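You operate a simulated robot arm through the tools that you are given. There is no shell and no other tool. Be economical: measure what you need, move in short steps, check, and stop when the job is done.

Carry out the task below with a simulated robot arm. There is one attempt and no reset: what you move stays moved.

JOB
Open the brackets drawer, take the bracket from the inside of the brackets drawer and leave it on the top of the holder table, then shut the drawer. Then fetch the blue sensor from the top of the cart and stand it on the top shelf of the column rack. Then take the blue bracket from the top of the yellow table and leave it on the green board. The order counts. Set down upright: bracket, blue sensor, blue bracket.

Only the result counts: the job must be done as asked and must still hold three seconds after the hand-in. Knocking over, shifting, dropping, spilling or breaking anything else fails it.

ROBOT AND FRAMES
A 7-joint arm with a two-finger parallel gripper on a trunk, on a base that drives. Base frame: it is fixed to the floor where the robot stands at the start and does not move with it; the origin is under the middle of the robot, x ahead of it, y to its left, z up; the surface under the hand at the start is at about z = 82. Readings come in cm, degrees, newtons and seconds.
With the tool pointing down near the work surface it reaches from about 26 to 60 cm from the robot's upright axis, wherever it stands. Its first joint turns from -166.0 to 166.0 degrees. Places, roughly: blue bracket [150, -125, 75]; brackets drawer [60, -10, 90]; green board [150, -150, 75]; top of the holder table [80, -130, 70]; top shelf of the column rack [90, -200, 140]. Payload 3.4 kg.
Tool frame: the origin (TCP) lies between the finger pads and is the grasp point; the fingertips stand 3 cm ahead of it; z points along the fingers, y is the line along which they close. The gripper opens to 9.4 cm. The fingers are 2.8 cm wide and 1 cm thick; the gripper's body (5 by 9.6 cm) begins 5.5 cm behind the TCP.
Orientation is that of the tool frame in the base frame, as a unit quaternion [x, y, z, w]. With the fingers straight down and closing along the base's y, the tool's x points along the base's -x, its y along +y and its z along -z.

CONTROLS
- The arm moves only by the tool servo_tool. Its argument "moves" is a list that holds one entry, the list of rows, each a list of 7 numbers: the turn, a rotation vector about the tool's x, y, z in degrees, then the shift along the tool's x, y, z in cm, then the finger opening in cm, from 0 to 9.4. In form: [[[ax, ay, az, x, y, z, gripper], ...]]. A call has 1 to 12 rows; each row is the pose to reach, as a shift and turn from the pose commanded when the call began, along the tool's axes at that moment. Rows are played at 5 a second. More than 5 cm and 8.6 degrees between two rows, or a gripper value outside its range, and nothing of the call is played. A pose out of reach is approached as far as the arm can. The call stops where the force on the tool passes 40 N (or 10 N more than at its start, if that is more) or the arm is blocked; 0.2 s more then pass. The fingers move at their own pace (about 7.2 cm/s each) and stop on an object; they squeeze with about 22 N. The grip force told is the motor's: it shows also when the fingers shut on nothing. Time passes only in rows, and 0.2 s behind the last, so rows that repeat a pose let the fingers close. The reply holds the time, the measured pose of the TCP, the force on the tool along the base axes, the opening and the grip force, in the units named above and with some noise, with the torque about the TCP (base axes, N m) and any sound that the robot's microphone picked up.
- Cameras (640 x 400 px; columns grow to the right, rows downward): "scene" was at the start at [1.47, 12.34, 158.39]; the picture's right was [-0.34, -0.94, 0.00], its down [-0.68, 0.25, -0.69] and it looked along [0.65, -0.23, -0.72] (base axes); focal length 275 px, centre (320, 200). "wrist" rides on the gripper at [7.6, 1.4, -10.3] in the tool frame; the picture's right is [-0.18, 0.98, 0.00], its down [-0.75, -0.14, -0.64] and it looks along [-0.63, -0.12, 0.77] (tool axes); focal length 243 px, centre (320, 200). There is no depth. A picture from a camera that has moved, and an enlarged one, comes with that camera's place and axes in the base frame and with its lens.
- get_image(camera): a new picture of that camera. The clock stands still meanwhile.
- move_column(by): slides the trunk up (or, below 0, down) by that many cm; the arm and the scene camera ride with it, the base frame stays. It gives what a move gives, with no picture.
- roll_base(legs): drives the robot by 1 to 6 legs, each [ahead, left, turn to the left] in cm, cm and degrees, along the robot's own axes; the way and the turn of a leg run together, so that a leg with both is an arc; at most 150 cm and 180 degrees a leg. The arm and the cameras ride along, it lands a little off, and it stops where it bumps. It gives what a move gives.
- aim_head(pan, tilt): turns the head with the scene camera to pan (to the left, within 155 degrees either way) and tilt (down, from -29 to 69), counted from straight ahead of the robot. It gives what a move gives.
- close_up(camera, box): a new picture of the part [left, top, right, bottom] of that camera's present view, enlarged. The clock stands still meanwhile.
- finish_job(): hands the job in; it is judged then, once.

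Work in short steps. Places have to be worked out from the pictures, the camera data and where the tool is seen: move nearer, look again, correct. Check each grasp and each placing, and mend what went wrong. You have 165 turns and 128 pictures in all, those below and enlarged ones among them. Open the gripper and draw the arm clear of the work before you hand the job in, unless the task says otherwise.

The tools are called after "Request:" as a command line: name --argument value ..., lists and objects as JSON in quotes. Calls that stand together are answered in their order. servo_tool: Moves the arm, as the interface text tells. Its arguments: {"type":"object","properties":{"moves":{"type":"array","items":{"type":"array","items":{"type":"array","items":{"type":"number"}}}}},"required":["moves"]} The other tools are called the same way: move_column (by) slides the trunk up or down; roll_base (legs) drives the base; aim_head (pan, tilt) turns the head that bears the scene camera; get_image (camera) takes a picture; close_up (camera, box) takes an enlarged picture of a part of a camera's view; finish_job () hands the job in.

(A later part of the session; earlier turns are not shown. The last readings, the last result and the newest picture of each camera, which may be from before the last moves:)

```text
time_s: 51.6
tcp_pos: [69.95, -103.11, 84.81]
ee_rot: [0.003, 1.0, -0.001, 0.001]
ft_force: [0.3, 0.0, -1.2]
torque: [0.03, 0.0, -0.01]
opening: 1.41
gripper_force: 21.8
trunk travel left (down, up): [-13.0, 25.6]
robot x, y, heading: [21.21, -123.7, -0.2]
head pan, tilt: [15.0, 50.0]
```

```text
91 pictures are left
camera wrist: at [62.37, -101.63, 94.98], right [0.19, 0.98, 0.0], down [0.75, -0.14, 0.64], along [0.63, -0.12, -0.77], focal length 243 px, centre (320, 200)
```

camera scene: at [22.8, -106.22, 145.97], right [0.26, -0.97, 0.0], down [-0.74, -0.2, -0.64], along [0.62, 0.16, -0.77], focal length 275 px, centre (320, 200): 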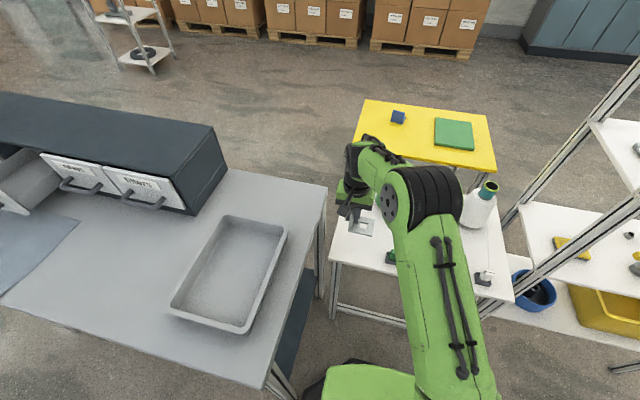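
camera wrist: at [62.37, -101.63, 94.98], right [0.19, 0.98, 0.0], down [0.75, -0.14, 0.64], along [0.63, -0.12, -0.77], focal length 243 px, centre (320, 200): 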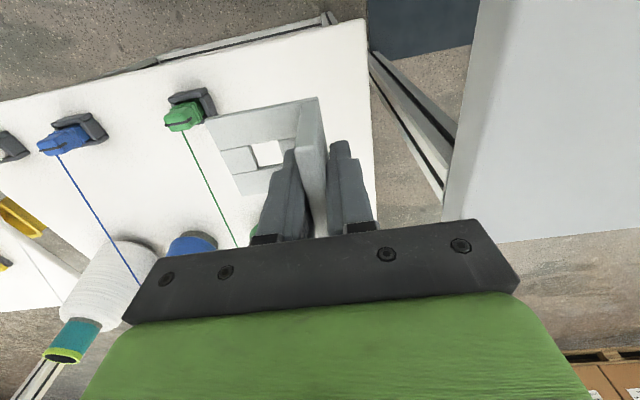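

Aligned over free space. Descend gently.

Request:
servo_tool --moves '[[[0, 0, 0, 0, 0, 1, 0], [0, 0, 0, 0, 0, 2.5, 0], [0, 0, 0, 0, 0, 4, 0], [0, 0, 0, 0, 0, 5.5, 0], [0, 0, 0, 0, 0, 7, 0], [0, 0, 0, 0, 0, 8, 0], [0, 0, 0, 0, 0, 8.5, 0]]]'

Request:
close_up --camera "scene" --box '[310, 160, 430, 235]'

Request:
get_image --camera "wrist"

```text
time_s: 53.2
tcp_pos: [69.94, -103.08, 76.07]
ee_rot: [0.001, 1.0, 0.0, 0.0]
ft_force: [0.6, 0.6, -1.2]
torque: [0.04, 0.02, 0.04]
opening: 1.4
gripper_force: 22.3
trunk travel left (down, up): [-13.0, 25.6]
robot x, y, heading: [21.62, -123.08, -0.4]
head pan, tilt: [15.0, 50.0]
```

```text
5.33 times, centred on (370, 198) of scene
camera zoom: at [22.79, -106.22, 145.97], right [0.26, -0.97, 0.0], down [-0.74, -0.2, -0.64], along [0.62, 0.16, -0.77], focal length 1467 px, centre (53, 213)
```

zoom: 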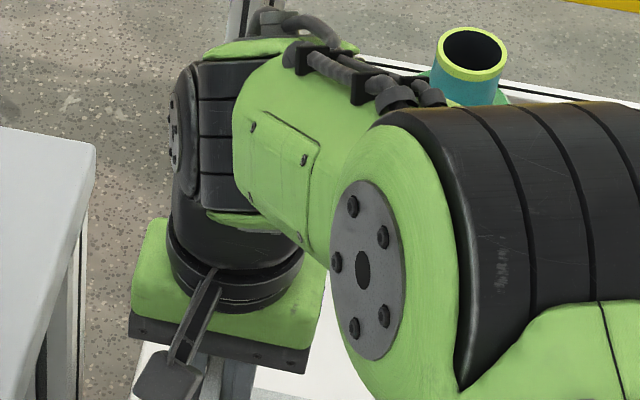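

```text
89 pictures are left
camera wrist: at [62.31, -101.66, 86.4], right [0.19, 0.98, 0.0], down [0.75, -0.14, 0.64], along [0.63, -0.12, -0.77], focal length 243 px, centre (320, 200)
```

wrist: 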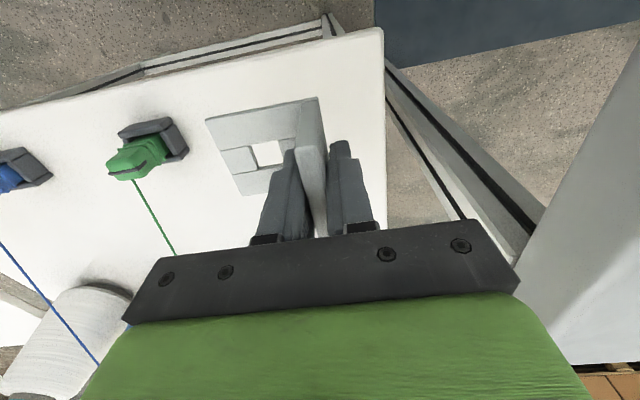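

Just above the table. I lower in 0.2 cm steps until contact.

Request:
servo_tool --moves '[[[0, 0, 0, 0, 0, 0.2, 0], [0, 0, 0, 0, 0, 0.4, 0], [0, 0, 0, 0, 0, 0.6, 0]]]'

Request:
servo_tool --moves '[[[0, 0, 0, 0, 0, 0.2, 0], [0, 0, 0, 0, 0, 0.4, 0]]]'

```text
time_s: 54.0
tcp_pos: [69.98, -103.18, 75.64]
ee_rot: [0.001, 1.0, 0.0, 0.001]
ft_force: [-0.1, 0.2, -1.7]
torque: [-0.02, 0.01, -0.01]
opening: 1.42
gripper_force: 22.0
trunk travel left (down, up): [-13.0, 25.6]
robot x, y, heading: [21.4, -123.31, 0.0]
head pan, tilt: [15.0, 50.0]
```

```text
time_s: 54.6
tcp_pos: [69.92, -103.08, 75.1]
ee_rot: [0.002, 1.0, 0.0, 0.001]
ft_force: [-0.2, 0.4, -1.3]
torque: [0.06, -0.01, -0.01]
opening: 1.41
gripper_force: 21.6
trunk travel left (down, up): [-13.0, 25.6]
robot x, y, heading: [21.15, -123.34, -0.2]
head pan, tilt: [15.0, 50.0]
```

Request:
servo_tool --moves '[[[0, 0, 0, 0, 0, 0.2, 0], [0, 0, 0, 0, 0, 0.4, 0]]]'

Request:
servo_tool --moves '[[[0, 0, 0, 0, 0, 0.2, 0], [0, 0, 0, 0, 0, 0.4, 0]]]'

```text
time_s: 55.2
tcp_pos: [70.01, -103.08, 74.79]
ee_rot: [0.001, 1.0, -0.001, 0.001]
ft_force: [0.2, 0.0, -1.5]
torque: [-0.01, -0.01, 0.0]
opening: 1.42
gripper_force: 22.2
trunk travel left (down, up): [-13.0, 25.6]
robot x, y, heading: [21.23, -123.4, 0.0]
head pan, tilt: [15.0, 50.0]
```

```text
time_s: 55.8
tcp_pos: [70.09, -103.05, 74.49]
ee_rot: [0.002, 1.0, 0.0, -0.001]
ft_force: [0.0, 0.0, -1.6]
torque: [0.01, 0.04, -0.01]
opening: 1.41
gripper_force: 22.2
trunk travel left (down, up): [-13.0, 25.6]
robot x, y, heading: [21.24, -123.48, -0.1]
head pan, tilt: [15.0, 50.0]
```

I continue down in small steps, no contact yet.

Request:
servo_tool --moves '[[[0, 0, 0, 0, 0, 0.2, 0], [0, 0, 0, 0, 0, 0.4, 0]]]'

Request:
servo_tool --moves '[[[0, 0, 0, 0, 0, 0.2, 0], [0, 0, 0, 0, 0, 0.3, 0]]]'

Request:
get_image --camera "wrist"

```text
time_s: 56.4
tcp_pos: [69.95, -103.0, 74.12]
ee_rot: [0.002, 1.0, -0.001, 0.0]
ft_force: [-0.8, 1.3, -1.3]
torque: [-0.02, 0.01, 0.01]
opening: 1.44
gripper_force: 22.0
trunk travel left (down, up): [-13.0, 25.6]
robot x, y, heading: [21.57, -123.27, -0.1]
head pan, tilt: [15.0, 50.0]
```

```text
time_s: 57.0
tcp_pos: [69.93, -103.12, 73.77]
ee_rot: [0.003, 1.0, 0.0, 0.0]
ft_force: [0.8, -0.5, -0.8]
torque: [0.03, -0.02, -0.02]
opening: 1.41
gripper_force: 22.2
trunk travel left (down, up): [-13.0, 25.6]
robot x, y, heading: [21.13, -123.26, -0.3]
head pan, tilt: [15.0, 50.0]
```

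```text
88 pictures are left
camera wrist: at [62.37, -101.66, 84.02], right [0.19, 0.98, 0.0], down [0.75, -0.14, 0.64], along [0.63, -0.12, -0.77], focal length 243 px, centre (320, 200)
```

wrist: 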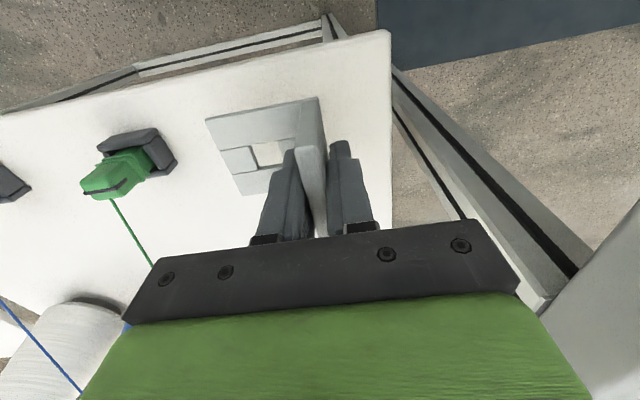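

Re-triangulating from two wrist views, the table top is really at z≈65 (edges x≈65, y≈-97.6). I shift 1 cm left and 1 cm ahead and go further down.

Request:
servo_tool --moves '[[[0, 0, 0, -0.5, 0.5, 0.5, 0], [0, 0, 0, -1, 1, 1, 0], [0, 0, 0, -1, 1, 1.7, 0], [0, 0, 0, -1, 1, 2.3, 0], [0, 0, 0, -1, 1, 2.8, 0]]]'

Request:
servo_tool --moves '[[[0, 0, 0, 0, 0, 0.2, 0], [0, 0, 0, 0, 0, 0.4, 0]]]'

Request:
servo_tool --moves '[[[0, 0, 0, 0, 0, 0.2, 0], [0, 0, 0, 0, 0, 0.4, 0]]]'

```text
time_s: 58.2
tcp_pos: [70.89, -102.18, 70.95]
ee_rot: [0.001, 1.0, 0.0, 0.0]
ft_force: [-0.2, -0.3, -0.6]
torque: [0.01, -0.02, 0.0]
opening: 1.41
gripper_force: 21.9
trunk travel left (down, up): [-13.0, 25.6]
robot x, y, heading: [21.42, -123.17, -0.4]
head pan, tilt: [15.0, 50.0]
```

```text
time_s: 58.8
tcp_pos: [70.87, -102.04, 70.55]
ee_rot: [0.002, 1.0, -0.001, 0.001]
ft_force: [0.5, 0.8, -2.2]
torque: [-0.01, -0.05, 0.0]
opening: 1.41
gripper_force: 22.2
trunk travel left (down, up): [-13.0, 25.6]
robot x, y, heading: [21.0, -123.17, -0.1]
head pan, tilt: [15.0, 50.0]
```

```text
time_s: 59.4
tcp_pos: [70.93, -102.23, 70.36]
ee_rot: [0.001, 1.0, 0.002, 0.002]
ft_force: [-2.8, 0.9, 19.9]
torque: [-0.07, 0.15, -0.04]
opening: 1.46
gripper_force: 22.2
trunk travel left (down, up): [-13.0, 25.6]
robot x, y, heading: [21.33, -122.95, -0.4]
head pan, tilt: [15.0, 50.0]
```

Contact (20 N). I ease 0.2 cm and release.

Request:
servo_tool --moves '[[[0, 0, 0, 0, 0, -0.2, 0], [0, 0, 0, 0, 0, -0.2, 1.6], [0, 0, 0, 0, 0, -0.2, 3.6], [0, 0, 0, 0, 0, -0.2, 3.6], [0, 0, 0, 0, 0, -1.5, 3.6], [0, 0, 0, 0, 0, -4, 3.6], [0, 0, 0, 0, 0, -8, 3.6], [0, 0, 0, 0, 0, -12, 3.6], [0, 0, 0, 0, 0, -16, 3.6], [0, 0, 0, 0, 0, -20, 3.6], [0, 0, 0, 0, 0, -24, 3.6], [0, 0, 0, 2, 0, -28, 3.6]]]'

Request:
get_image --camera "wrist"

```text
time_s: 62.0
tcp_pos: [68.86, -102.2, 98.17]
ee_rot: [0.001, 1.0, 0.0, 0.0]
ft_force: [-1.0, 0.8, 1.3]
torque: [-0.01, -0.01, -0.02]
opening: 3.59
gripper_force: 0.0
trunk travel left (down, up): [-13.0, 25.6]
robot x, y, heading: [21.19, -123.54, -0.3]
head pan, tilt: [15.0, 50.0]
```

```text
87 pictures are left
camera wrist: at [61.14, -100.73, 108.34], right [0.19, 0.98, 0.0], down [0.75, -0.14, 0.64], along [0.63, -0.12, -0.77], focal length 243 px, centre (320, 200)
```

wrist: 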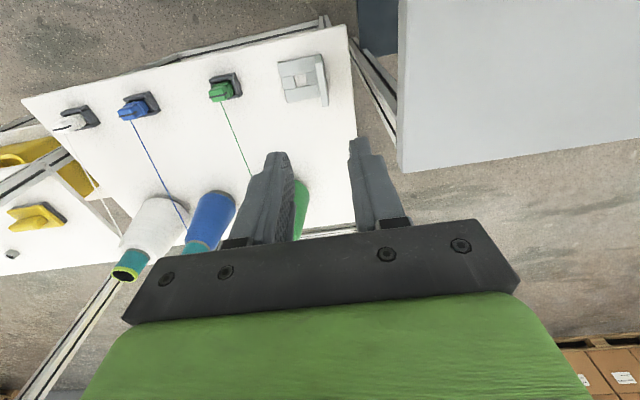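

The bracket stands on the holder table. I back away, raise the trunk and return to the bench to shut the drawer.

Request:
roll_base --legs '[[-22, 0, 0]]'

Request:
move_column --by 12

Request:
roll_base --legs '[[0, 70, 0], [0, 53, 0]]'

Request:
servo_tool --moves '[[[0, 0, 0, 1.3, -3, 0, 2], [0, 0, 0, 2.6, -6, 0, 0], [0, 0, 0, 3.9, -9, 0, 0], [0, 0, 0, 5.2, -12, 0, 0], [0, 0, 0, 6.5, -15, 0, 0], [0, 0, 0, 7.8, -18, 0, 0], [0, 0, 0, 9.1, -21, 0, 0], [0, 0, 0, 10.4, -24, 0, 0], [0, 0, 0, 11, -27, 0, 0], [0, 0, 0, 11, -30, 0, 0]]]'

Request:
get_image --camera "wrist"

```text
time_s: 63.7
tcp_pos: [47.37, -102.19, 98.04]
ee_rot: [0.002, 1.0, 0.0, 0.0]
ft_force: [0.3, 0.3, 0.5]
torque: [0.0, -0.02, -0.02]
opening: 3.58
gripper_force: 0.2
trunk travel left (down, up): [-13.0, 25.6]
robot x, y, heading: [-0.2, -123.06, -0.2]
head pan, tilt: [15.0, 50.0]
```

```text
time_s: 65.2
tcp_pos: [47.5, -102.12, 110.04]
ee_rot: [0.004, 1.0, 0.001, -0.001]
ft_force: [0.0, 0.7, 0.5]
torque: [-0.01, -0.03, -0.01]
opening: 3.61
gripper_force: 0.1
trunk travel left (down, up): [-25.0, 13.6]
robot x, y, heading: [-0.1, -123.31, -0.6]
head pan, tilt: [15.0, 50.0]
```

```text
time_s: 71.6
tcp_pos: [47.5, 19.7, 109.92]
ee_rot: [-0.001, 1.0, 0.0, 0.001]
ft_force: [0.1, 0.5, 0.1]
torque: [0.03, 0.02, 0.02]
opening: 3.61
gripper_force: 0.1
trunk travel left (down, up): [-25.0, 13.6]
robot x, y, heading: [0.33, -1.88, 0.2]
head pan, tilt: [15.0, 50.0]
```

```text
time_s: 73.8
tcp_pos: [36.41, -10.47, 109.68]
ee_rot: [0.0, 1.0, 0.001, 0.001]
ft_force: [-0.3, -0.7, 0.3]
torque: [-0.02, -0.02, -0.03]
opening: 0.0
gripper_force: 22.2
trunk travel left (down, up): [-25.0, 13.6]
robot x, y, heading: [-0.15, -1.59, 0.3]
head pan, tilt: [15.0, 50.0]
```

```text
86 pictures are left
camera wrist: at [28.91, -9.09, 119.97], right [0.18, 0.98, 0.0], down [0.75, -0.14, 0.64], along [0.63, -0.12, -0.77], focal length 243 px, centre (320, 200)
```

wrist: 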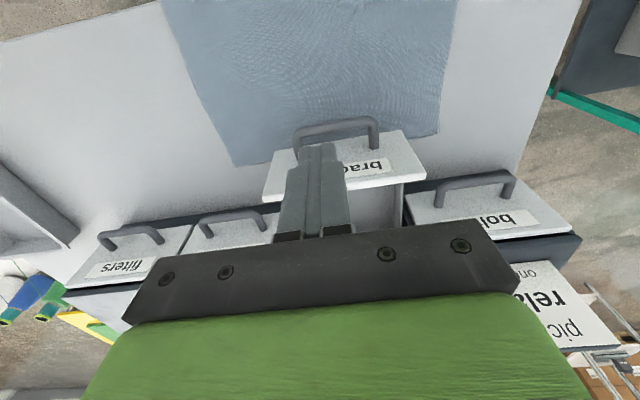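

The handle bar is at x≈42. I go down in front of it with closed fingers.

Request:
servo_tool --moves '[[[0, 0, 0, 0.3, 0, 4, 0], [0, 0, 0, 0.3, 0, 8, 0], [0, 0, 0, 0.3, 0, 12, 0], [0, 0, 0, 0.3, 0, 16, 0], [0, 0, 0, 0.3, 0, 19, 0], [0, 0, 0, 0.3, 0, 19, 0]]]'

Request:
servo_tool --moves '[[[0, 0, 0, -2, 0, 0, 0], [0, 0, 0, -4, 0, 0, 0], [0, 0, 0, -5.5, 0, 0, 0], [0, 0, 0, -7, 0, 0, 0], [0, 0, 0, -8.5, 0, 0, 0], [0, 0, 0, -10, 0, 0, 0], [0, 0, 0, -11.5, 0, 0, 0], [0, 0, 0, -13, 0, 0, 0], [0, 0, 0, -14.5, 0, 0, 0]]]'

Request:
get_image --camera "wrist"

```text
time_s: 75.2
tcp_pos: [36.38, -10.21, 90.97]
ee_rot: [0.0, 1.0, 0.0, 0.0]
ft_force: [-0.2, -0.5, 0.1]
torque: [-0.01, -0.02, 0.03]
opening: 0.0
gripper_force: 21.4
trunk travel left (down, up): [-25.0, 13.6]
robot x, y, heading: [0.16, -1.52, 0.1]
head pan, tilt: [15.0, 50.0]
```

```text
time_s: 77.2
tcp_pos: [50.79, -10.21, 90.88]
ee_rot: [-0.001, 1.0, 0.0, -0.001]
ft_force: [-0.2, -0.6, -1.3]
torque: [0.03, 0.02, 0.0]
opening: 0.0
gripper_force: 21.6
trunk travel left (down, up): [-25.0, 13.6]
robot x, y, heading: [-0.16, -1.7, -0.1]
head pan, tilt: [15.0, 50.0]
```

```text
85 pictures are left
camera wrist: at [43.2, -8.82, 101.13], right [0.18, 0.98, 0.0], down [0.75, -0.14, 0.64], along [0.63, -0.12, -0.77], focal length 243 px, centre (320, 200)
```

wrist: 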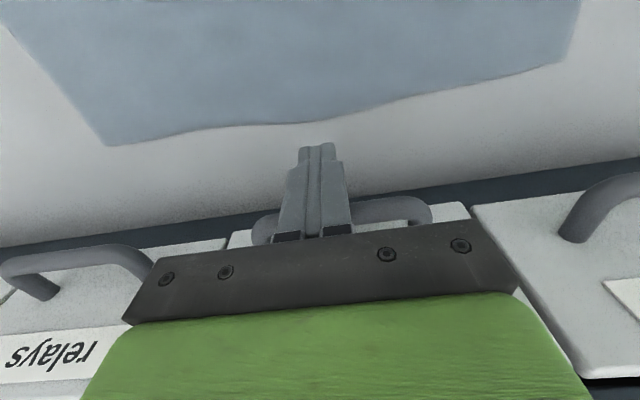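

The drawer follows. I push the last bit in small steps, watching the force.

Request:
servo_tool --moves '[[[0, 0, 0, -0.5, 0, 0, 0], [0, 0, 0, -1, 0, 0, 0]]]'

Request:
servo_tool --moves '[[[0, 0, 0, -0.3, 0, 0, 0], [0, 0, 0, -0.6, 0, 0, 0]]]'

Request:
servo_tool --moves '[[[0, 0, 0, -0.3, 0, 0, 0], [0, 0, 0, -0.6, 0, 0, 0]]]'

```text
time_s: 77.8
tcp_pos: [51.82, -10.18, 90.92]
ee_rot: [0.001, 1.0, 0.0, 0.0]
ft_force: [1.3, 0.3, -0.5]
torque: [0.01, 0.01, -0.04]
opening: 0.0
gripper_force: 21.9
trunk travel left (down, up): [-25.0, 13.6]
robot x, y, heading: [0.18, -2.07, 0.2]
head pan, tilt: [15.0, 50.0]
```

```text
time_s: 78.4
tcp_pos: [52.03, -10.29, 91.08]
ee_rot: [0.0, 1.0, 0.001, -0.003]
ft_force: [-18.8, 2.4, -0.6]
torque: [-0.02, 0.08, 0.2]
opening: 0.0
gripper_force: 21.4
trunk travel left (down, up): [-25.0, 13.6]
robot x, y, heading: [0.05, -1.23, 0.1]
head pan, tilt: [15.0, 50.0]
```

```text
time_s: 79.0
tcp_pos: [51.93, -10.17, 90.99]
ee_rot: [-0.001, 1.0, 0.002, -0.008]
ft_force: [-18.2, 1.6, 18.1]
torque: [0.18, -0.26, 0.19]
opening: 0.02
gripper_force: 21.6
trunk travel left (down, up): [-25.0, 13.6]
robot x, y, heading: [-0.1, -1.56, 0.0]
head pan, tilt: [15.0, 50.0]
stopped in row 2: the force on the tool passed its limit at 42 N (the readings are from after the stop); the commanded pose is now the measured one
```

Hard stop reached: the drawer is shut. I back off, lift, and check.

Request:
servo_tool --moves '[[[0, 0, 0, 2, 0, 0, 0], [0, 0, 0, 6, 0, 0, 0], [0, 0, 0, 9, 0, -3, 0], [0, 0, 0, 12, 0, -7, 0], [0, 0, 0, 14, 0, -11, 0], [0, 0, 0, 16, 0, -15, 0], [0, 0, 0, 18, 0, -19, 0]]]'

Request:
get_image --camera "wrist"

Request:
aim_head --pan 50 --tilt 45

Request:
get_image --camera "scene"

```text
time_s: 80.7
tcp_pos: [34.75, -10.35, 109.96]
ee_rot: [0.0, 1.0, 0.001, -0.007]
ft_force: [-0.2, 0.5, 0.0]
torque: [-0.01, -0.03, 0.03]
opening: 0.0
gripper_force: 21.6
trunk travel left (down, up): [-25.0, 13.6]
robot x, y, heading: [0.24, -1.56, -0.0]
head pan, tilt: [15.0, 50.0]
```

```text
84 pictures are left
camera wrist: at [27.2, -9.04, 120.32], right [0.18, 0.98, 0.0], down [0.76, -0.14, 0.63], along [0.62, -0.12, -0.78], focal length 243 px, centre (320, 200)
```

wrist: 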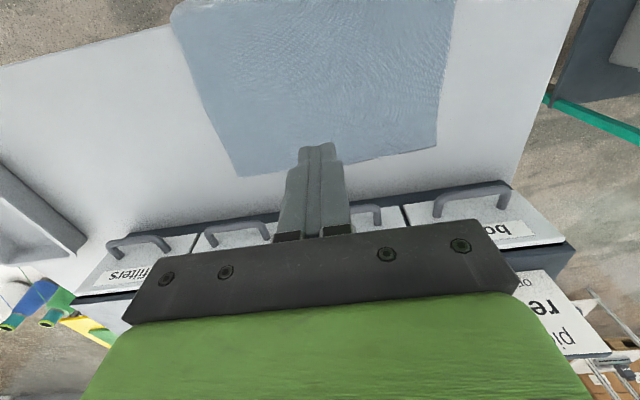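

```text
time_s: 81.7
tcp_pos: [34.82, -10.34, 109.92]
ee_rot: [0.001, 1.0, 0.002, -0.009]
ft_force: [-0.5, 1.0, -0.4]
torque: [-0.04, 0.02, -0.05]
opening: 0.0
gripper_force: 21.9
trunk travel left (down, up): [-25.0, 13.6]
robot x, y, heading: [0.2, -1.53, -0.0]
head pan, tilt: [50.0, 45.0]
```

```text
83 pictures are left
camera scene: at [-0.81, 19.69, 158.58], right [0.77, -0.64, 0.0], down [-0.46, -0.54, -0.71], along [0.45, 0.54, -0.71], focal length 275 px, centre (320, 200)
```

scene: 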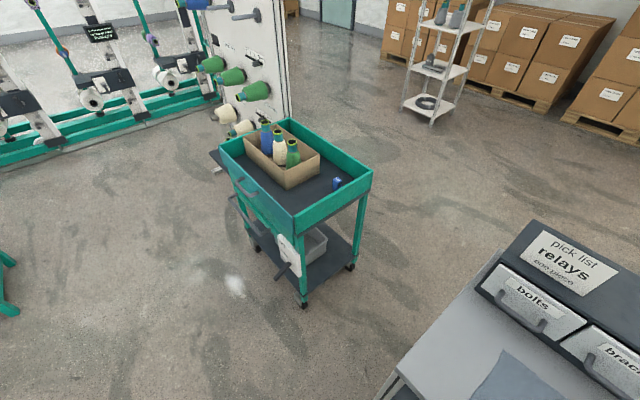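

Drawer is shut. Now the cart: I zoom in on the blue sensor.

Request:
close_up --camera "scene" --box '[200, 100, 400, 225]'

```text
3.20 times, centred on (300, 162) of scene
camera zoom: at [-0.81, 19.69, 158.58], right [0.77, -0.64, 0.0], down [-0.46, -0.54, -0.71], along [0.45, 0.54, -0.71], focal length 880 px, centre (384, 320)
```

zoom: 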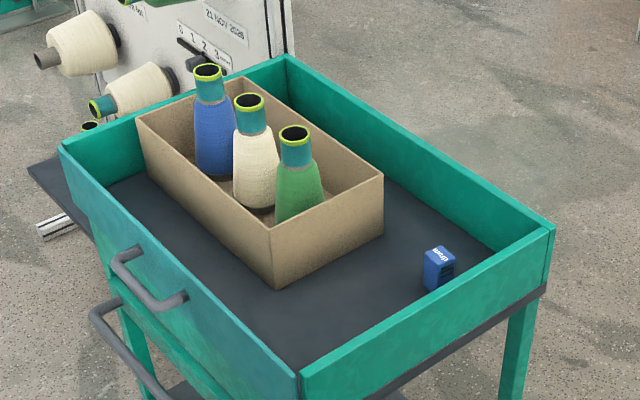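

The cart occupies roughly x 33–74, y 75–132; the sensor stands near (61, 82). I drive left and a little ahead to about (16, 49).

Request:
roll_base --legs '[[0, 51, 0], [16, 0, 0]]'

Request:
get_image --camera "scene"

```text
time_s: 85.7
tcp_pos: [51.36, 40.87, 109.8]
ee_rot: [0.004, 1.0, 0.001, -0.009]
ft_force: [1.2, -0.5, 0.3]
torque: [-0.04, 0.06, -0.01]
opening: 0.0
gripper_force: 22.1
trunk travel left (down, up): [-25.0, 13.6]
robot x, y, heading: [16.52, 49.93, -0.5]
head pan, tilt: [50.0, 45.0]
```

```text
81 pictures are left
camera scene: at [16.04, 71.19, 158.58], right [0.76, -0.65, 0.0], down [-0.46, -0.54, -0.71], along [0.46, 0.54, -0.71], focal length 275 px, centre (320, 200)
```

scene: 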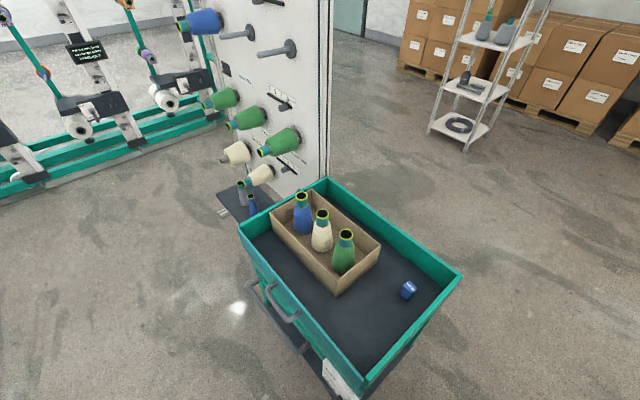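

Triangulated: sensor at about (63.7, 84.6, 77). I drive 4 cm more ahead, lower the trunk a bit and move the hand over it to look.

Request:
roll_base --legs '[[4, 1, 0]]'

Request:
move_column --by -7

Request:
servo_tool --moves '[[[0, 0, 0, -0.2, 3.5, 0, 5], [0, 0, 0, -0.4, 7, 0, 6], [0, 0, 0, -0.6, 10.5, 0, 6], [0, 0, 0, -0.8, 14, 0, 6], [0, 0, 0, -1, 17.5, 0, 6], [0, 0, 0, -1.2, 21, 0, 6], [0, 0, 0, -1.4, 24.5, 0, 6], [0, 0, 0, -1.6, 28, 0, 6], [0, 0, 0, -1.8, 31.5, 0, 6], [0, 0, 0, -2, 35, 0, 6], [0, 0, 0, -2, 38.5, 0, 6], [0, 0, 0, -2, 41.5, 0, 6]]]'

Request:
get_image --camera "wrist"

```text
time_s: 86.6
tcp_pos: [55.51, 41.82, 109.81]
ee_rot: [0.002, 1.0, 0.001, -0.011]
ft_force: [1.1, 0.1, 0.0]
torque: [-0.04, 0.02, 0.0]
opening: 0.0
gripper_force: 22.2
trunk travel left (down, up): [-25.0, 13.6]
robot x, y, heading: [20.16, 50.42, -0.6]
head pan, tilt: [50.0, 45.0]
```

```text
time_s: 87.7
tcp_pos: [55.3, 41.76, 102.95]
ee_rot: [0.002, 1.0, 0.002, -0.01]
ft_force: [0.0, -0.3, 0.2]
torque: [0.01, 0.0, -0.03]
opening: 0.0
gripper_force: 21.8
trunk travel left (down, up): [-18.0, 20.6]
robot x, y, heading: [20.82, 50.78, -0.4]
head pan, tilt: [50.0, 45.0]
```

```text
time_s: 90.3
tcp_pos: [57.63, 83.21, 103.18]
ee_rot: [0.004, 1.0, 0.001, -0.009]
ft_force: [0.0, 0.4, -0.3]
torque: [-0.06, 0.0, 0.01]
opening: 6.01
gripper_force: 0.0
trunk travel left (down, up): [-18.0, 20.6]
robot x, y, heading: [20.44, 50.86, -0.4]
head pan, tilt: [50.0, 45.0]
```

```text
80 pictures are left
camera wrist: at [50.04, 84.66, 113.45], right [0.19, 0.98, 0.0], down [0.76, -0.15, 0.63], along [0.62, -0.12, -0.78], focal length 243 px, centre (320, 200)
```

wrist: 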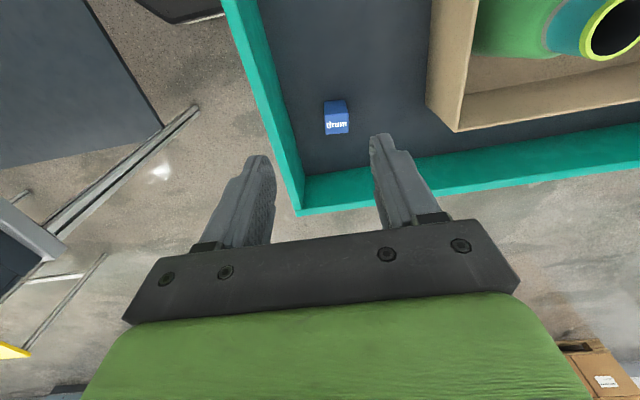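

Request:
close_up --camera "wrist" --box '[288, 85, 384, 145]'

```text
6.67 times, centred on (336, 115) of wrist
camera zoom: at [50.04, 84.66, 113.45], right [0.19, 0.98, 0.0], down [0.76, -0.15, 0.63], along [0.62, -0.12, -0.78], focal length 1618 px, centre (213, 767)
```

zoom: 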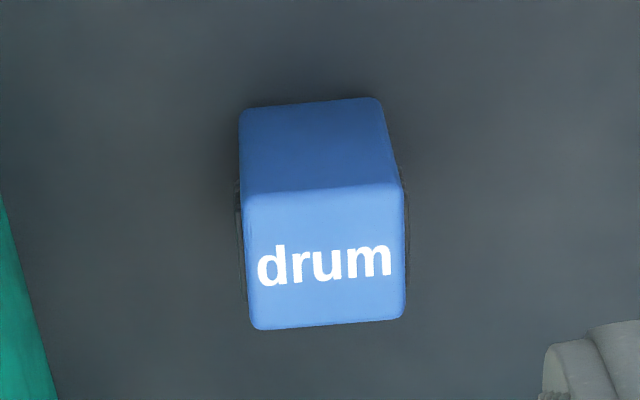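

The sensor is a ~3×3 cm block with its label up, at (64, 84.5). I move above it, levelling the small tilt, and check.

Request:
servo_tool --moves '[[[0, -0.5, 0, -2, 0.4, 4, 6], [0, -1, 0, -4, 0.8, 8, 6], [0, -1, 0, -6, 1.3, 12, 6], [0, -1, 0, -6.4, 1.3, 16, 6], [0, -1, 0, -6.4, 1.3, 18, 6], [0, -1, 0, -6.4, 1.3, 18, 6]]]'

Request:
get_image --camera "wrist"

```text
time_s: 91.7
tcp_pos: [63.57, 84.67, 84.82]
ee_rot: [0.003, 1.0, 0.001, -0.001]
ft_force: [0.0, 0.0, 0.4]
torque: [-0.03, 0.0, 0.02]
opening: 5.99
gripper_force: 0.1
trunk travel left (down, up): [-18.0, 20.6]
robot x, y, heading: [20.62, 51.09, -0.3]
head pan, tilt: [50.0, 45.0]
```

```text
78 pictures are left
camera wrist: at [55.86, 86.01, 95.05], right [0.19, 0.98, 0.0], down [0.75, -0.15, 0.64], along [0.63, -0.12, -0.77], focal length 243 px, centre (320, 200)
```

wrist: 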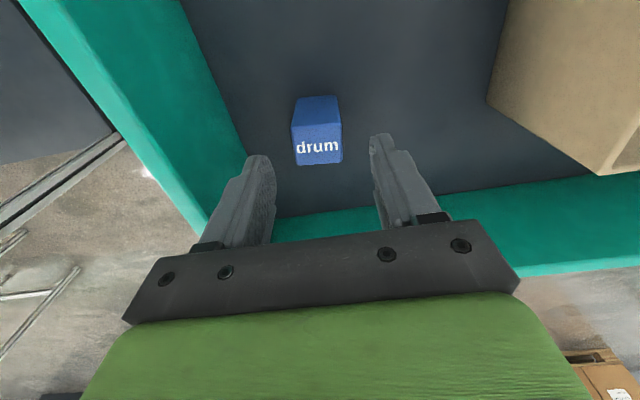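

Top of the sensor at z≈80.3, cart surface ≈75. The hand is centred; I descend 5.8 cm and close.

Request:
servo_tool --moves '[[[0, 0, 0, 0.2, -0.1, 2, 6], [0, 0, 0, 0.2, -0.1, 4, 6], [0, 0, 0, 0.2, -0.1, 5.8, 6], [0, 0, 0, 0.2, -0.1, 5.8, 6], [0, 0, 0, 0.2, -0.1, 5.8, 2], [0, 0, 0, 0.2, -0.1, 5.8, 2], [0, 0, 0, 0.2, -0.1, 5.8, 2], [0, 0, 0, 0.2, -0.1, 5.8, 2]]]'

Request:
get_image --camera "wrist"

```text
time_s: 93.5
tcp_pos: [63.4, 84.33, 79.08]
ee_rot: [0.004, 1.0, 0.002, 0.0]
ft_force: [0.4, 0.2, 0.2]
torque: [-0.01, -0.03, 0.0]
opening: 3.79
gripper_force: 21.5
trunk travel left (down, up): [-18.0, 20.6]
robot x, y, heading: [20.84, 50.98, -0.5]
head pan, tilt: [50.0, 45.0]
```

```text
77 pictures are left
camera wrist: at [55.81, 85.83, 89.37], right [0.19, 0.98, 0.0], down [0.75, -0.15, 0.64], along [0.63, -0.12, -0.77], focal length 243 px, centre (320, 200)
```

wrist: 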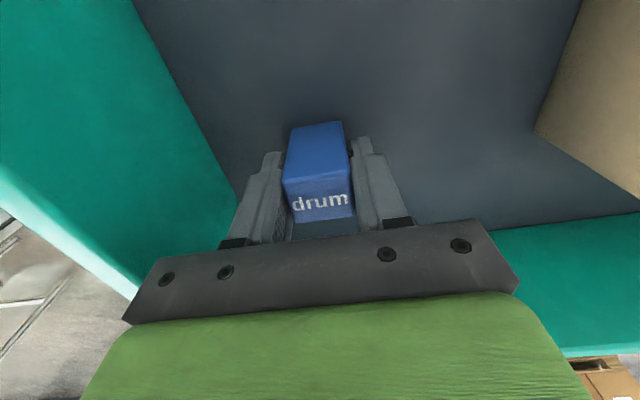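

Gripped at 3.8 cm. Lift gently.

Request:
servo_tool --moves '[[[0, 0, 0, 0, 0, -0.3, 2], [0, 0, 0, 0, 0, -0.8, 2], [0, 0, 0, 0, 0, -1.5, 2], [0, 0, 0, 0, 0, -2.5, 2], [0, 0, 0, 0, 0, -3.7, 2], [0, 0, 0, 0, 0, -5.2, 2], [0, 0, 0, 0, 0, -7, 2], [0, 0, 0, 0, 0, -9, 2], [0, 0, 0, 0, 0, -11, 2], [0, 0, 0, 0, 0, -13, 2], [0, 0, 0, 0, 0, -15, 2], [0, 0, 0, 0, 0, -16, 2]]]'

Request:
get_image --camera "wrist"

```text
time_s: 96.1
tcp_pos: [63.36, 84.25, 95.12]
ee_rot: [0.003, 1.0, 0.001, 0.0]
ft_force: [0.7, 0.2, -1.6]
torque: [0.0, 0.01, 0.04]
opening: 3.8
gripper_force: 21.9
trunk travel left (down, up): [-18.0, 20.6]
robot x, y, heading: [20.4, 50.66, -0.3]
head pan, tilt: [50.0, 45.0]
```

```text
76 pictures are left
camera wrist: at [55.71, 85.8, 105.32], right [0.19, 0.98, 0.0], down [0.75, -0.15, 0.64], along [0.63, -0.12, -0.77], focal length 243 px, centre (320, 200)
```

wrist: 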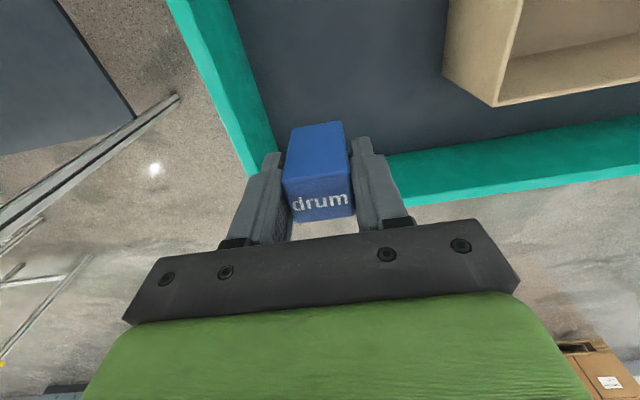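

Sensor held. I raise the trunk and swing the arm in front of the robot.

Request:
move_column --by 20

Request:
servo_tool --moves '[[[0, 0, 0, 0.5, -1, 0, 2], [0, 0, 0, 1, -3, 0, 2], [0, 0, 0, 2, -6, 0, 2], [0, 0, 0, 3, -9.5, 0, 2], [0, 0, 0, 4, -13, 0, 2], [0, 0, 0, 5, -16.5, 0, 2], [0, 0, 0, 6, -20, 0, 2], [0, 0, 0, 7, -23.5, 0, 2], [0, 0, 0, 7, -27, 0, 2], [0, 0, 0, 7, -30, 0, 2], [0, 0, 0, 7, -32.5, 0, 2], [0, 0, 0, 7, -34, 0, 2]]]'

Request:
roll_base --legs '[[-21, 0, 0], [0, -110, 0]]'

```text
time_s: 98.2
tcp_pos: [63.3, 84.44, 115.18]
ee_rot: [0.003, 1.0, 0.001, 0.0]
ft_force: [-0.3, -0.1, -1.0]
torque: [0.01, 0.01, 0.03]
opening: 3.77
gripper_force: 21.9
trunk travel left (down, up): [-38.0, 0.6]
robot x, y, heading: [20.64, 50.58, -0.3]
head pan, tilt: [50.0, 45.0]
```

```text
time_s: 100.8
tcp_pos: [56.26, 50.51, 115.0]
ee_rot: [0.003, 1.0, 0.002, 0.0]
ft_force: [-0.2, 0.8, -0.3]
torque: [0.01, 0.04, 0.01]
opening: 3.81
gripper_force: 21.6
trunk travel left (down, up): [-38.0, 0.6]
robot x, y, heading: [20.42, 50.68, -0.4]
head pan, tilt: [50.0, 45.0]
```

```text
time_s: 107.7
tcp_pos: [32.73, -59.01, 114.89]
ee_rot: [0.015, 1.0, 0.001, 0.0]
ft_force: [-0.7, 0.0, -1.3]
torque: [-0.03, 0.01, 0.01]
opening: 3.78
gripper_force: 22.2
trunk travel left (down, up): [-38.0, 0.6]
robot x, y, heading: [-3.17, -57.87, -1.6]
head pan, tilt: [50.0, 45.0]
```

Now I look at the rack's top shelf.

Request:
aim_head --pan -50 --tilt 20

Request:
get_image --camera "scene"

```text
time_s: 109.4
tcp_pos: [32.77, -59.11, 114.98]
ee_rot: [0.014, 1.0, 0.002, 0.0]
ft_force: [0.2, -0.3, -0.8]
torque: [0.01, 0.01, -0.01]
opening: 3.8
gripper_force: 21.5
trunk travel left (down, up): [-38.0, 0.6]
robot x, y, heading: [-3.15, -57.96, -1.7]
head pan, tilt: [-50.0, 20.0]
```

```text
75 pictures are left
camera scene: at [-2.77, -50.04, 175.48], right [-0.78, -0.62, 0.0], down [-0.21, 0.27, -0.94], along [0.58, -0.74, -0.34], focal length 275 px, centre (320, 200)
```

scene: 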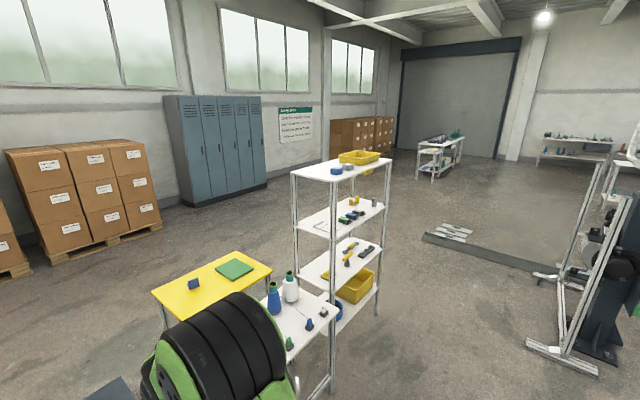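

Request:
close_up --camera "scene" --box '[276, 130, 404, 210]'

```text
5.00 times, centred on (340, 170) of scene
camera zoom: at [-2.77, -50.04, 175.48], right [-0.78, -0.62, 0.0], down [-0.21, 0.27, -0.94], along [0.58, -0.74, -0.34], focal length 1376 px, centre (220, 350)
```

zoom: 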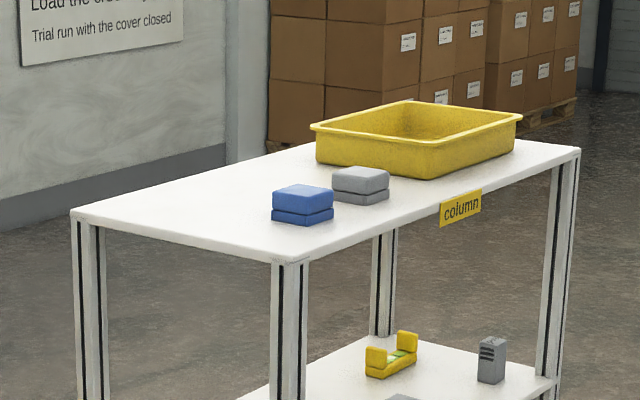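

The shelf spans about x 67–97, y -150…-214; its left end (≈(82,-157)) is free. I test whether the arm can lift to z≈152 here.

Request:
servo_tool --moves '[[[0, 0, 0, -0.5, 0, -2, 2], [0, 0, 0, -1, 0, -5, 2], [0, 0, 0, -2, 0, -8.5, 2], [0, 0, 0, -3, 0, -12, 2], [0, 0, 0, -4, 0, -15.5, 2], [0, 0, 0, -5, 0, -19, 2], [0, 0, 0, -6, 0, -22.5, 2], [0, 0, 0, -7, 0, -26, 2], [0, 0, 0, -8, 0, -29.5, 2], [0, 0, 0, -9, 0, -33, 2], [0, 0, 0, -9.5, 0, -36, 2], [0, 0, 0, -10, 0, -38, 2]]]'

```text
time_s: 111.6
tcp_pos: [41.26, -59.41, 144.17]
ee_rot: [0.016, 1.0, 0.002, 0.006]
ft_force: [9.8, 0.0, -13.9]
torque: [-0.07, 0.16, -0.07]
opening: 3.79
gripper_force: 21.9
out of reach, approached as far as the arm can: row 10
trunk travel left (down, up): [-38.0, 0.6]
robot x, y, heading: [-3.06, -58.01, -1.6]
head pan, tilt: [-50.0, 20.0]
stopped in row 10: the force on the tool passed its limit at 54 N (the readings are from after the stop); the commanded pose is now the measured one
```

The upward reach seems limited near z 144 with the tool straight down. I check the state.

Request:
get_image --camera "wrist"

Request:
aim_head --pan -10 --tilt 40

Request:
get_image --camera "scene"

```text
73 pictures are left
camera wrist: at [33.54, -57.72, 154.42], right [0.21, 0.98, 0.0], down [0.74, -0.17, 0.65], along [0.64, -0.14, -0.76], focal length 243 px, centre (320, 200)
```

wrist: 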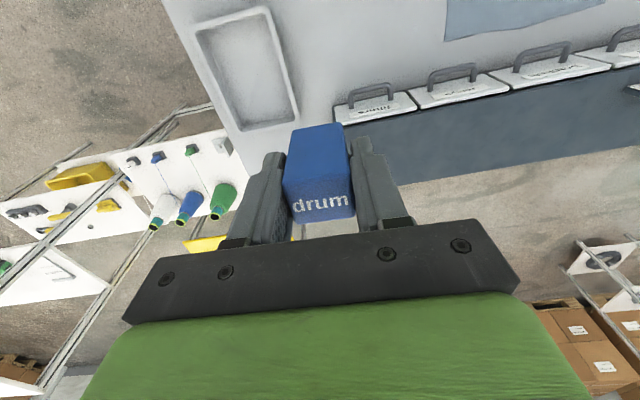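

```text
time_s: 112.6
tcp_pos: [41.02, -59.22, 144.27]
ee_rot: [0.014, 1.0, 0.002, 0.005]
ft_force: [18.1, 2.2, -27.3]
torque: [-0.33, -0.12, -0.25]
opening: 3.8
gripper_force: 22.1
trunk travel left (down, up): [-38.0, 0.6]
robot x, y, heading: [-2.47, -57.6, -1.9]
head pan, tilt: [-10.0, 40.0]
```

```text
72 pictures are left
camera scene: at [-0.23, -44.47, 172.35], right [-0.2, -0.98, 0.0], down [-0.63, 0.13, -0.77], along [0.75, -0.16, -0.64], focal length 275 px, centre (320, 200)
```

scene: 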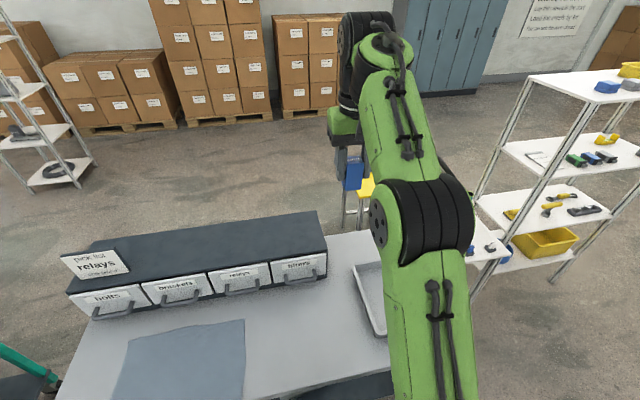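

With the tool straight down the arm is at full stretch up here. Better: set the sensor down briefly on the free bench spot below, regrip it with the hand tilted 40°, which gives ample reach on the shelf. First down.

Request:
servo_tool --moves '[[[0, 0, 0, 0, 0, 1, 2], [0, 0, 0, 0.3, 0, 3, 2], [0, 0, 0, 0.6, 0, 5.5, 2], [0, 0, 0, 0.6, 0, 8, 2], [0, 0, 0, 0.6, 0, 10.5, 2], [0, 0, 0, 0.6, 0, 13, 2], [0, 0, 0, 0.6, 0, 15.5, 2], [0, 0, 0, 0.6, 0, 18, 2], [0, 0, 0, 0.6, 0, 20.5, 2], [0, 0, 0, 0.6, 0, 23, 2], [0, 0, 0, 0.6, 0, 25.5, 2], [0, 0, 0, 0.6, 0, 28, 2]]]'

Request:
move_column --by -24

Request:
get_image --camera "wrist"

```text
time_s: 115.2
tcp_pos: [40.76, -59.15, 116.28]
ee_rot: [0.014, 1.0, 0.002, 0.003]
ft_force: [-0.2, 0.0, -1.1]
torque: [0.01, 0.01, 0.03]
opening: 3.8
gripper_force: 22.1
trunk travel left (down, up): [-38.0, 0.6]
robot x, y, heading: [-3.44, -58.12, -2.0]
head pan, tilt: [-10.0, 40.0]
```

```text
time_s: 117.7
tcp_pos: [40.79, -59.26, 92.42]
ee_rot: [0.015, 1.0, 0.002, 0.004]
ft_force: [0.0, -0.4, -0.4]
torque: [0.0, -0.03, 0.01]
opening: 3.79
gripper_force: 21.8
trunk travel left (down, up): [-14.0, 24.6]
robot x, y, heading: [-3.02, -58.04, -1.8]
head pan, tilt: [-10.0, 40.0]
```

```text
71 pictures are left
camera wrist: at [33.23, -57.6, 102.59], right [0.21, 0.98, 0.0], down [0.74, -0.17, 0.65], along [0.63, -0.14, -0.76], focal length 243 px, centre (320, 200)
```

wrist: 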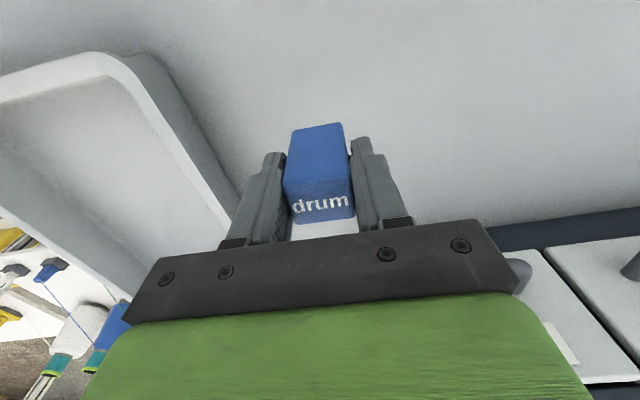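

Free area below; I shift 3 cm left away from the tray and lower to just above the bench.

Request:
servo_tool --moves '[[[0, 0.4, 0, 0, 1.5, 1, 2], [0, 0.4, 0, 0, 3, 2.5, 2], [0, 0.4, 0, 0, 3, 4, 2], [0, 0.4, 0, 0, 3, 5, 2]]]'

Request:
servo_tool --moves '[[[0, 0, 0, 0, 0, 0.3, 2], [0, 0, 0, 0, 0, 0.6, 2]]]'

Request:
servo_tool --moves '[[[0, 0, 0, 0, 0, 0.3, 2], [0, 0, 0, 0, 0, 0.5, 2]]]'

Request:
servo_tool --moves '[[[0, 0, 0, 0, 0, 0.2, 2], [0, 0, 0, 0, 0, 0.4, 2]]]'

```text
time_s: 118.7
tcp_pos: [40.93, -56.33, 87.28]
ee_rot: [0.015, 1.0, 0.002, 0.001]
ft_force: [-1.3, -0.5, -0.8]
torque: [0.0, -0.01, 0.01]
opening: 3.77
gripper_force: 21.9
trunk travel left (down, up): [-14.0, 24.6]
robot x, y, heading: [-2.79, -57.93, -1.7]
head pan, tilt: [-10.0, 40.0]
```

```text
time_s: 119.3
tcp_pos: [41.0, -56.29, 87.07]
ee_rot: [0.014, 1.0, 0.001, 0.004]
ft_force: [-1.8, -1.0, 21.9]
torque: [0.0, 0.19, -0.01]
opening: 3.83
gripper_force: 21.5
trunk travel left (down, up): [-14.0, 24.6]
robot x, y, heading: [-2.62, -57.95, -1.6]
head pan, tilt: [-10.0, 40.0]
```

```text
time_s: 119.9
tcp_pos: [40.9, -56.15, 86.33]
ee_rot: [0.016, 1.0, 0.002, 0.002]
ft_force: [1.6, -1.1, 22.8]
torque: [-0.04, -0.04, 0.02]
opening: 3.82
gripper_force: 22.1
trunk travel left (down, up): [-14.0, 24.6]
robot x, y, heading: [-3.13, -57.89, -1.7]
head pan, tilt: [-10.0, 40.0]
```

```text
time_s: 120.5
tcp_pos: [40.83, -56.34, 86.08]
ee_rot: [0.015, 1.0, 0.002, 0.001]
ft_force: [0.5, -1.9, 21.6]
torque: [-0.09, 0.0, 0.02]
opening: 3.83
gripper_force: 21.8
trunk travel left (down, up): [-14.0, 24.6]
robot x, y, heading: [-3.17, -57.92, -1.8]
head pan, tilt: [-10.0, 40.0]
```

The sensor stands on the bench. I release, rise, and tilt the hand 40° forward.

Request:
servo_tool --moves '[[[0, 0, 0, 0, 0, 0, 6], [0, 0, 0, 0, 0, 0, 6], [0, 0, 0, 0, 0, -2, 6], [0, 0, 0, 0, 0, -5, 6], [0, 0, 0, 0, 0, -9, 6], [0, 0, 0, 1, 0, -12, 6], [0, -8, 0, 3, 0, -13, 6], [0, -16, 0, 5, 0, -13, 6], [0, -24, 0, 7, 0, -13, 6], [0, -32, 0, 7.7, 0, -12, 6], [0, -40, 0, 7.7, 0, -10.5, 6], [0, -40, 0, 7.7, 0, -10.5, 6]]]'

Request:
get_image --camera "wrist"

```text
time_s: 123.1
tcp_pos: [33.68, -55.95, 96.52]
ee_rot: [0.016, 0.943, -0.003, 0.333]
ft_force: [-0.1, 0.1, 0.7]
torque: [0.0, 0.0, -0.01]
opening: 5.98
gripper_force: 0.2
out of reach, approached as far as the arm can: row 11, 12
trunk travel left (down, up): [-14.0, 24.6]
robot x, y, heading: [-2.72, -57.86, -1.5]
head pan, tilt: [-10.0, 40.0]
```

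```text
70 pictures are left
camera wrist: at [21.33, -54.13, 99.74], right [0.17, 0.98, 0.12], down [0.18, -0.15, 0.97], along [0.97, -0.15, -0.2], focal length 243 px, centre (320, 200)
```

wrist: 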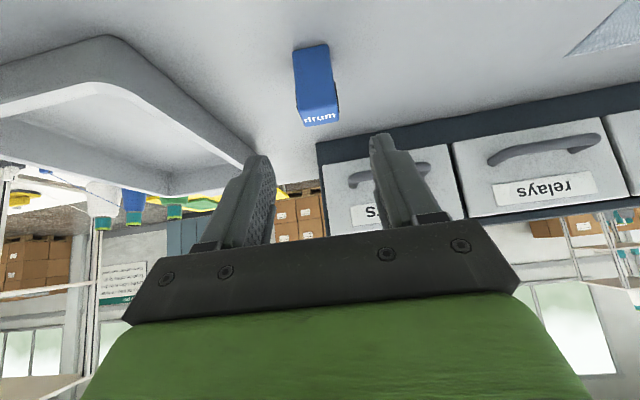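

The sensor is at about (41.1, -56.3). I approach along the tool axis to grasp it tilted.

Request:
servo_tool --moves '[[[0, 0, 0, 0.5, -0.1, 2.5, 6], [0, 0, 0, 0.9, -0.17, 5, 6], [0, 0, 0, 0.9, -0.17, 7.5, 6], [0, 0, 0, 0.9, -0.17, 9.5, 6], [0, 0, 0, 0.9, -0.17, 9.5, 6]]]'

Request:
get_image --camera "wrist"

```text
time_s: 124.3
tcp_pos: [38.98, -56.33, 88.66]
ee_rot: [0.015, 0.939, -0.005, 0.343]
ft_force: [0.2, -0.1, 0.6]
torque: [0.03, -0.02, -0.01]
opening: 6.0
gripper_force: 0.0
trunk travel left (down, up): [-14.0, 24.6]
robot x, y, heading: [-2.83, -58.02, -1.9]
head pan, tilt: [-10.0, 40.0]
```

```text
69 pictures are left
camera wrist: at [26.58, -54.49, 91.6], right [0.17, 0.98, 0.12], down [0.16, -0.15, 0.98], along [0.97, -0.15, -0.18], focal length 243 px, centre (320, 200)
```

wrist: 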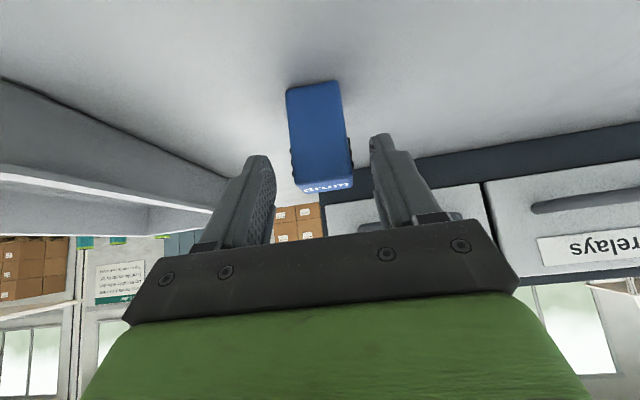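

Nearly there; 3.4 cm further and close.

Request:
servo_tool --moves '[[[0, 0, 0, 0.1, 0, 1.5, 6], [0, 0, 0, 0.1, 0, 3.4, 6], [0, 0, 0, 0.1, 0, 3.4, 6], [0, 0, 0, 0.1, 0, 3.4, 2], [0, 0, 0, 0.1, 0, 3.4, 2], [0, 0, 0, 0.1, 0, 3.4, 2], [0, 0, 0, 0.1, 0, 3.4, 2]]]'

Request:
get_image --camera "wrist"

```text
time_s: 125.9
tcp_pos: [41.12, -56.24, 86.04]
ee_rot: [0.015, 0.939, -0.004, 0.343]
ft_force: [0.5, -0.1, 0.4]
torque: [-0.05, -0.06, 0.01]
opening: 3.77
gripper_force: 21.8
trunk travel left (down, up): [-14.0, 24.6]
robot x, y, heading: [-2.95, -58.02, -1.7]
head pan, tilt: [-10.0, 40.0]
```

```text
68 pictures are left
camera wrist: at [28.8, -54.52, 89.04], right [0.17, 0.98, 0.12], down [0.16, -0.15, 0.98], along [0.97, -0.15, -0.18], focal length 243 px, centre (320, 200)
```

wrist: 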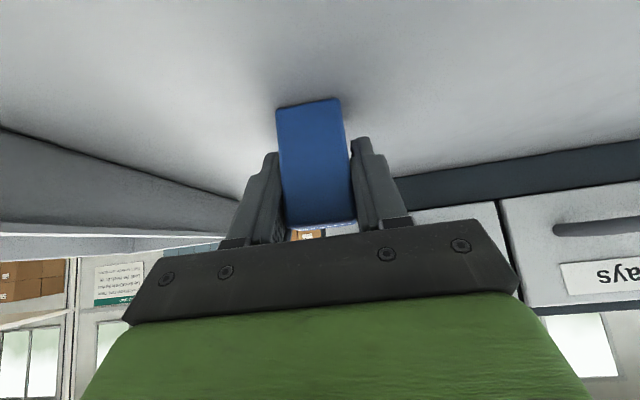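

Gripped at 3.77 cm. I lift gently, then raise the trunk fully.

Request:
servo_tool --moves '[[[0, 0, 0, -0.2, 0, -0.23, 2], [0, 0, 0, -0.5, 0, -0.6, 2], [0, 0, 0, -1, 0, -1.2, 2], [0, 0, 0, -1.6, 0, -1.9, 2], [0, 0, 0, -2.2, 0, -2.7, 2], [0, 0, 0, -3, 0, -3.6, 2]]]'

Request:
move_column --by 24.5

Request:
get_image --camera "wrist"

```text
time_s: 127.3
tcp_pos: [41.22, -56.38, 90.65]
ee_rot: [0.015, 0.939, -0.004, 0.343]
ft_force: [-0.5, -0.7, -0.9]
torque: [0.0, 0.03, 0.0]
opening: 3.78
gripper_force: 22.4
trunk travel left (down, up): [-14.0, 24.6]
robot x, y, heading: [-2.85, -57.81, -1.7]
head pan, tilt: [-10.0, 40.0]
```

```text
time_s: 129.9
tcp_pos: [41.25, -56.33, 115.22]
ee_rot: [0.015, 0.939, -0.004, 0.343]
ft_force: [-0.2, 0.7, -1.3]
torque: [0.01, 0.01, 0.0]
opening: 3.8
gripper_force: 21.8
trunk travel left (down, up): [-38.5, 0.1]
robot x, y, heading: [-3.03, -58.03, -1.8]
head pan, tilt: [-10.0, 40.0]
```

```text
67 pictures are left
camera wrist: at [28.85, -54.56, 118.12], right [0.17, 0.98, 0.12], down [0.16, -0.15, 0.98], along [0.97, -0.15, -0.18], focal length 243 px, centre (320, 200)
```

wrist: 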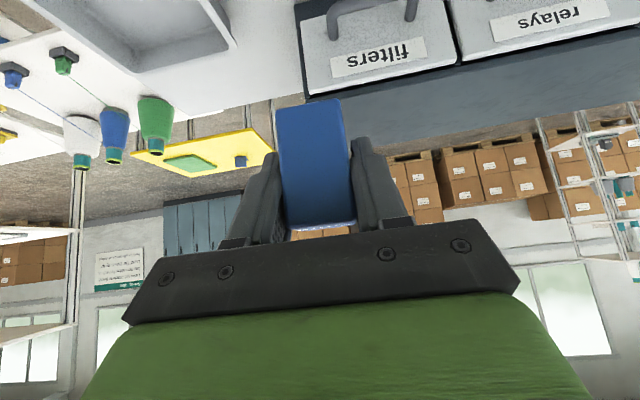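

Now I raise the arm to z≈151 with this tilt to test the reach.

Request:
servo_tool --moves '[[[0, 0, 0, -1.5, 0, -1.3, 2], [0, 0, 0, -4, 0, -3.4, 2], [0, 0, 0, -6.5, 0, -5.5, 2], [0, 0, 0, -9, 0, -7.7, 2], [0, 0, 0, -11.5, 0, -9.8, 2], [0, 0, 0, -14, 0, -11.9, 2], [0, 0, 0, -16.5, 0, -14, 2], [0, 0, 0, -19, 0, -16.2, 2], [0, 0, 0, -21.5, 0, -18.3, 2], [0, 0, 0, -24, 0, -20.4, 2], [0, 0, 0, -26.2, 0, -22.3, 2], [0, 0, 0, -27.8, 0, -23.7, 2]]]'

```text
time_s: 132.5
tcp_pos: [47.14, -56.54, 151.21]
ee_rot: [0.015, 0.939, -0.004, 0.343]
ft_force: [-0.1, 0.2, 0.1]
torque: [0.0, -0.04, 0.01]
opening: 3.8
gripper_force: 22.3
trunk travel left (down, up): [-38.5, 0.1]
robot x, y, heading: [-2.78, -57.93, -1.7]
head pan, tilt: [-10.0, 40.0]
```

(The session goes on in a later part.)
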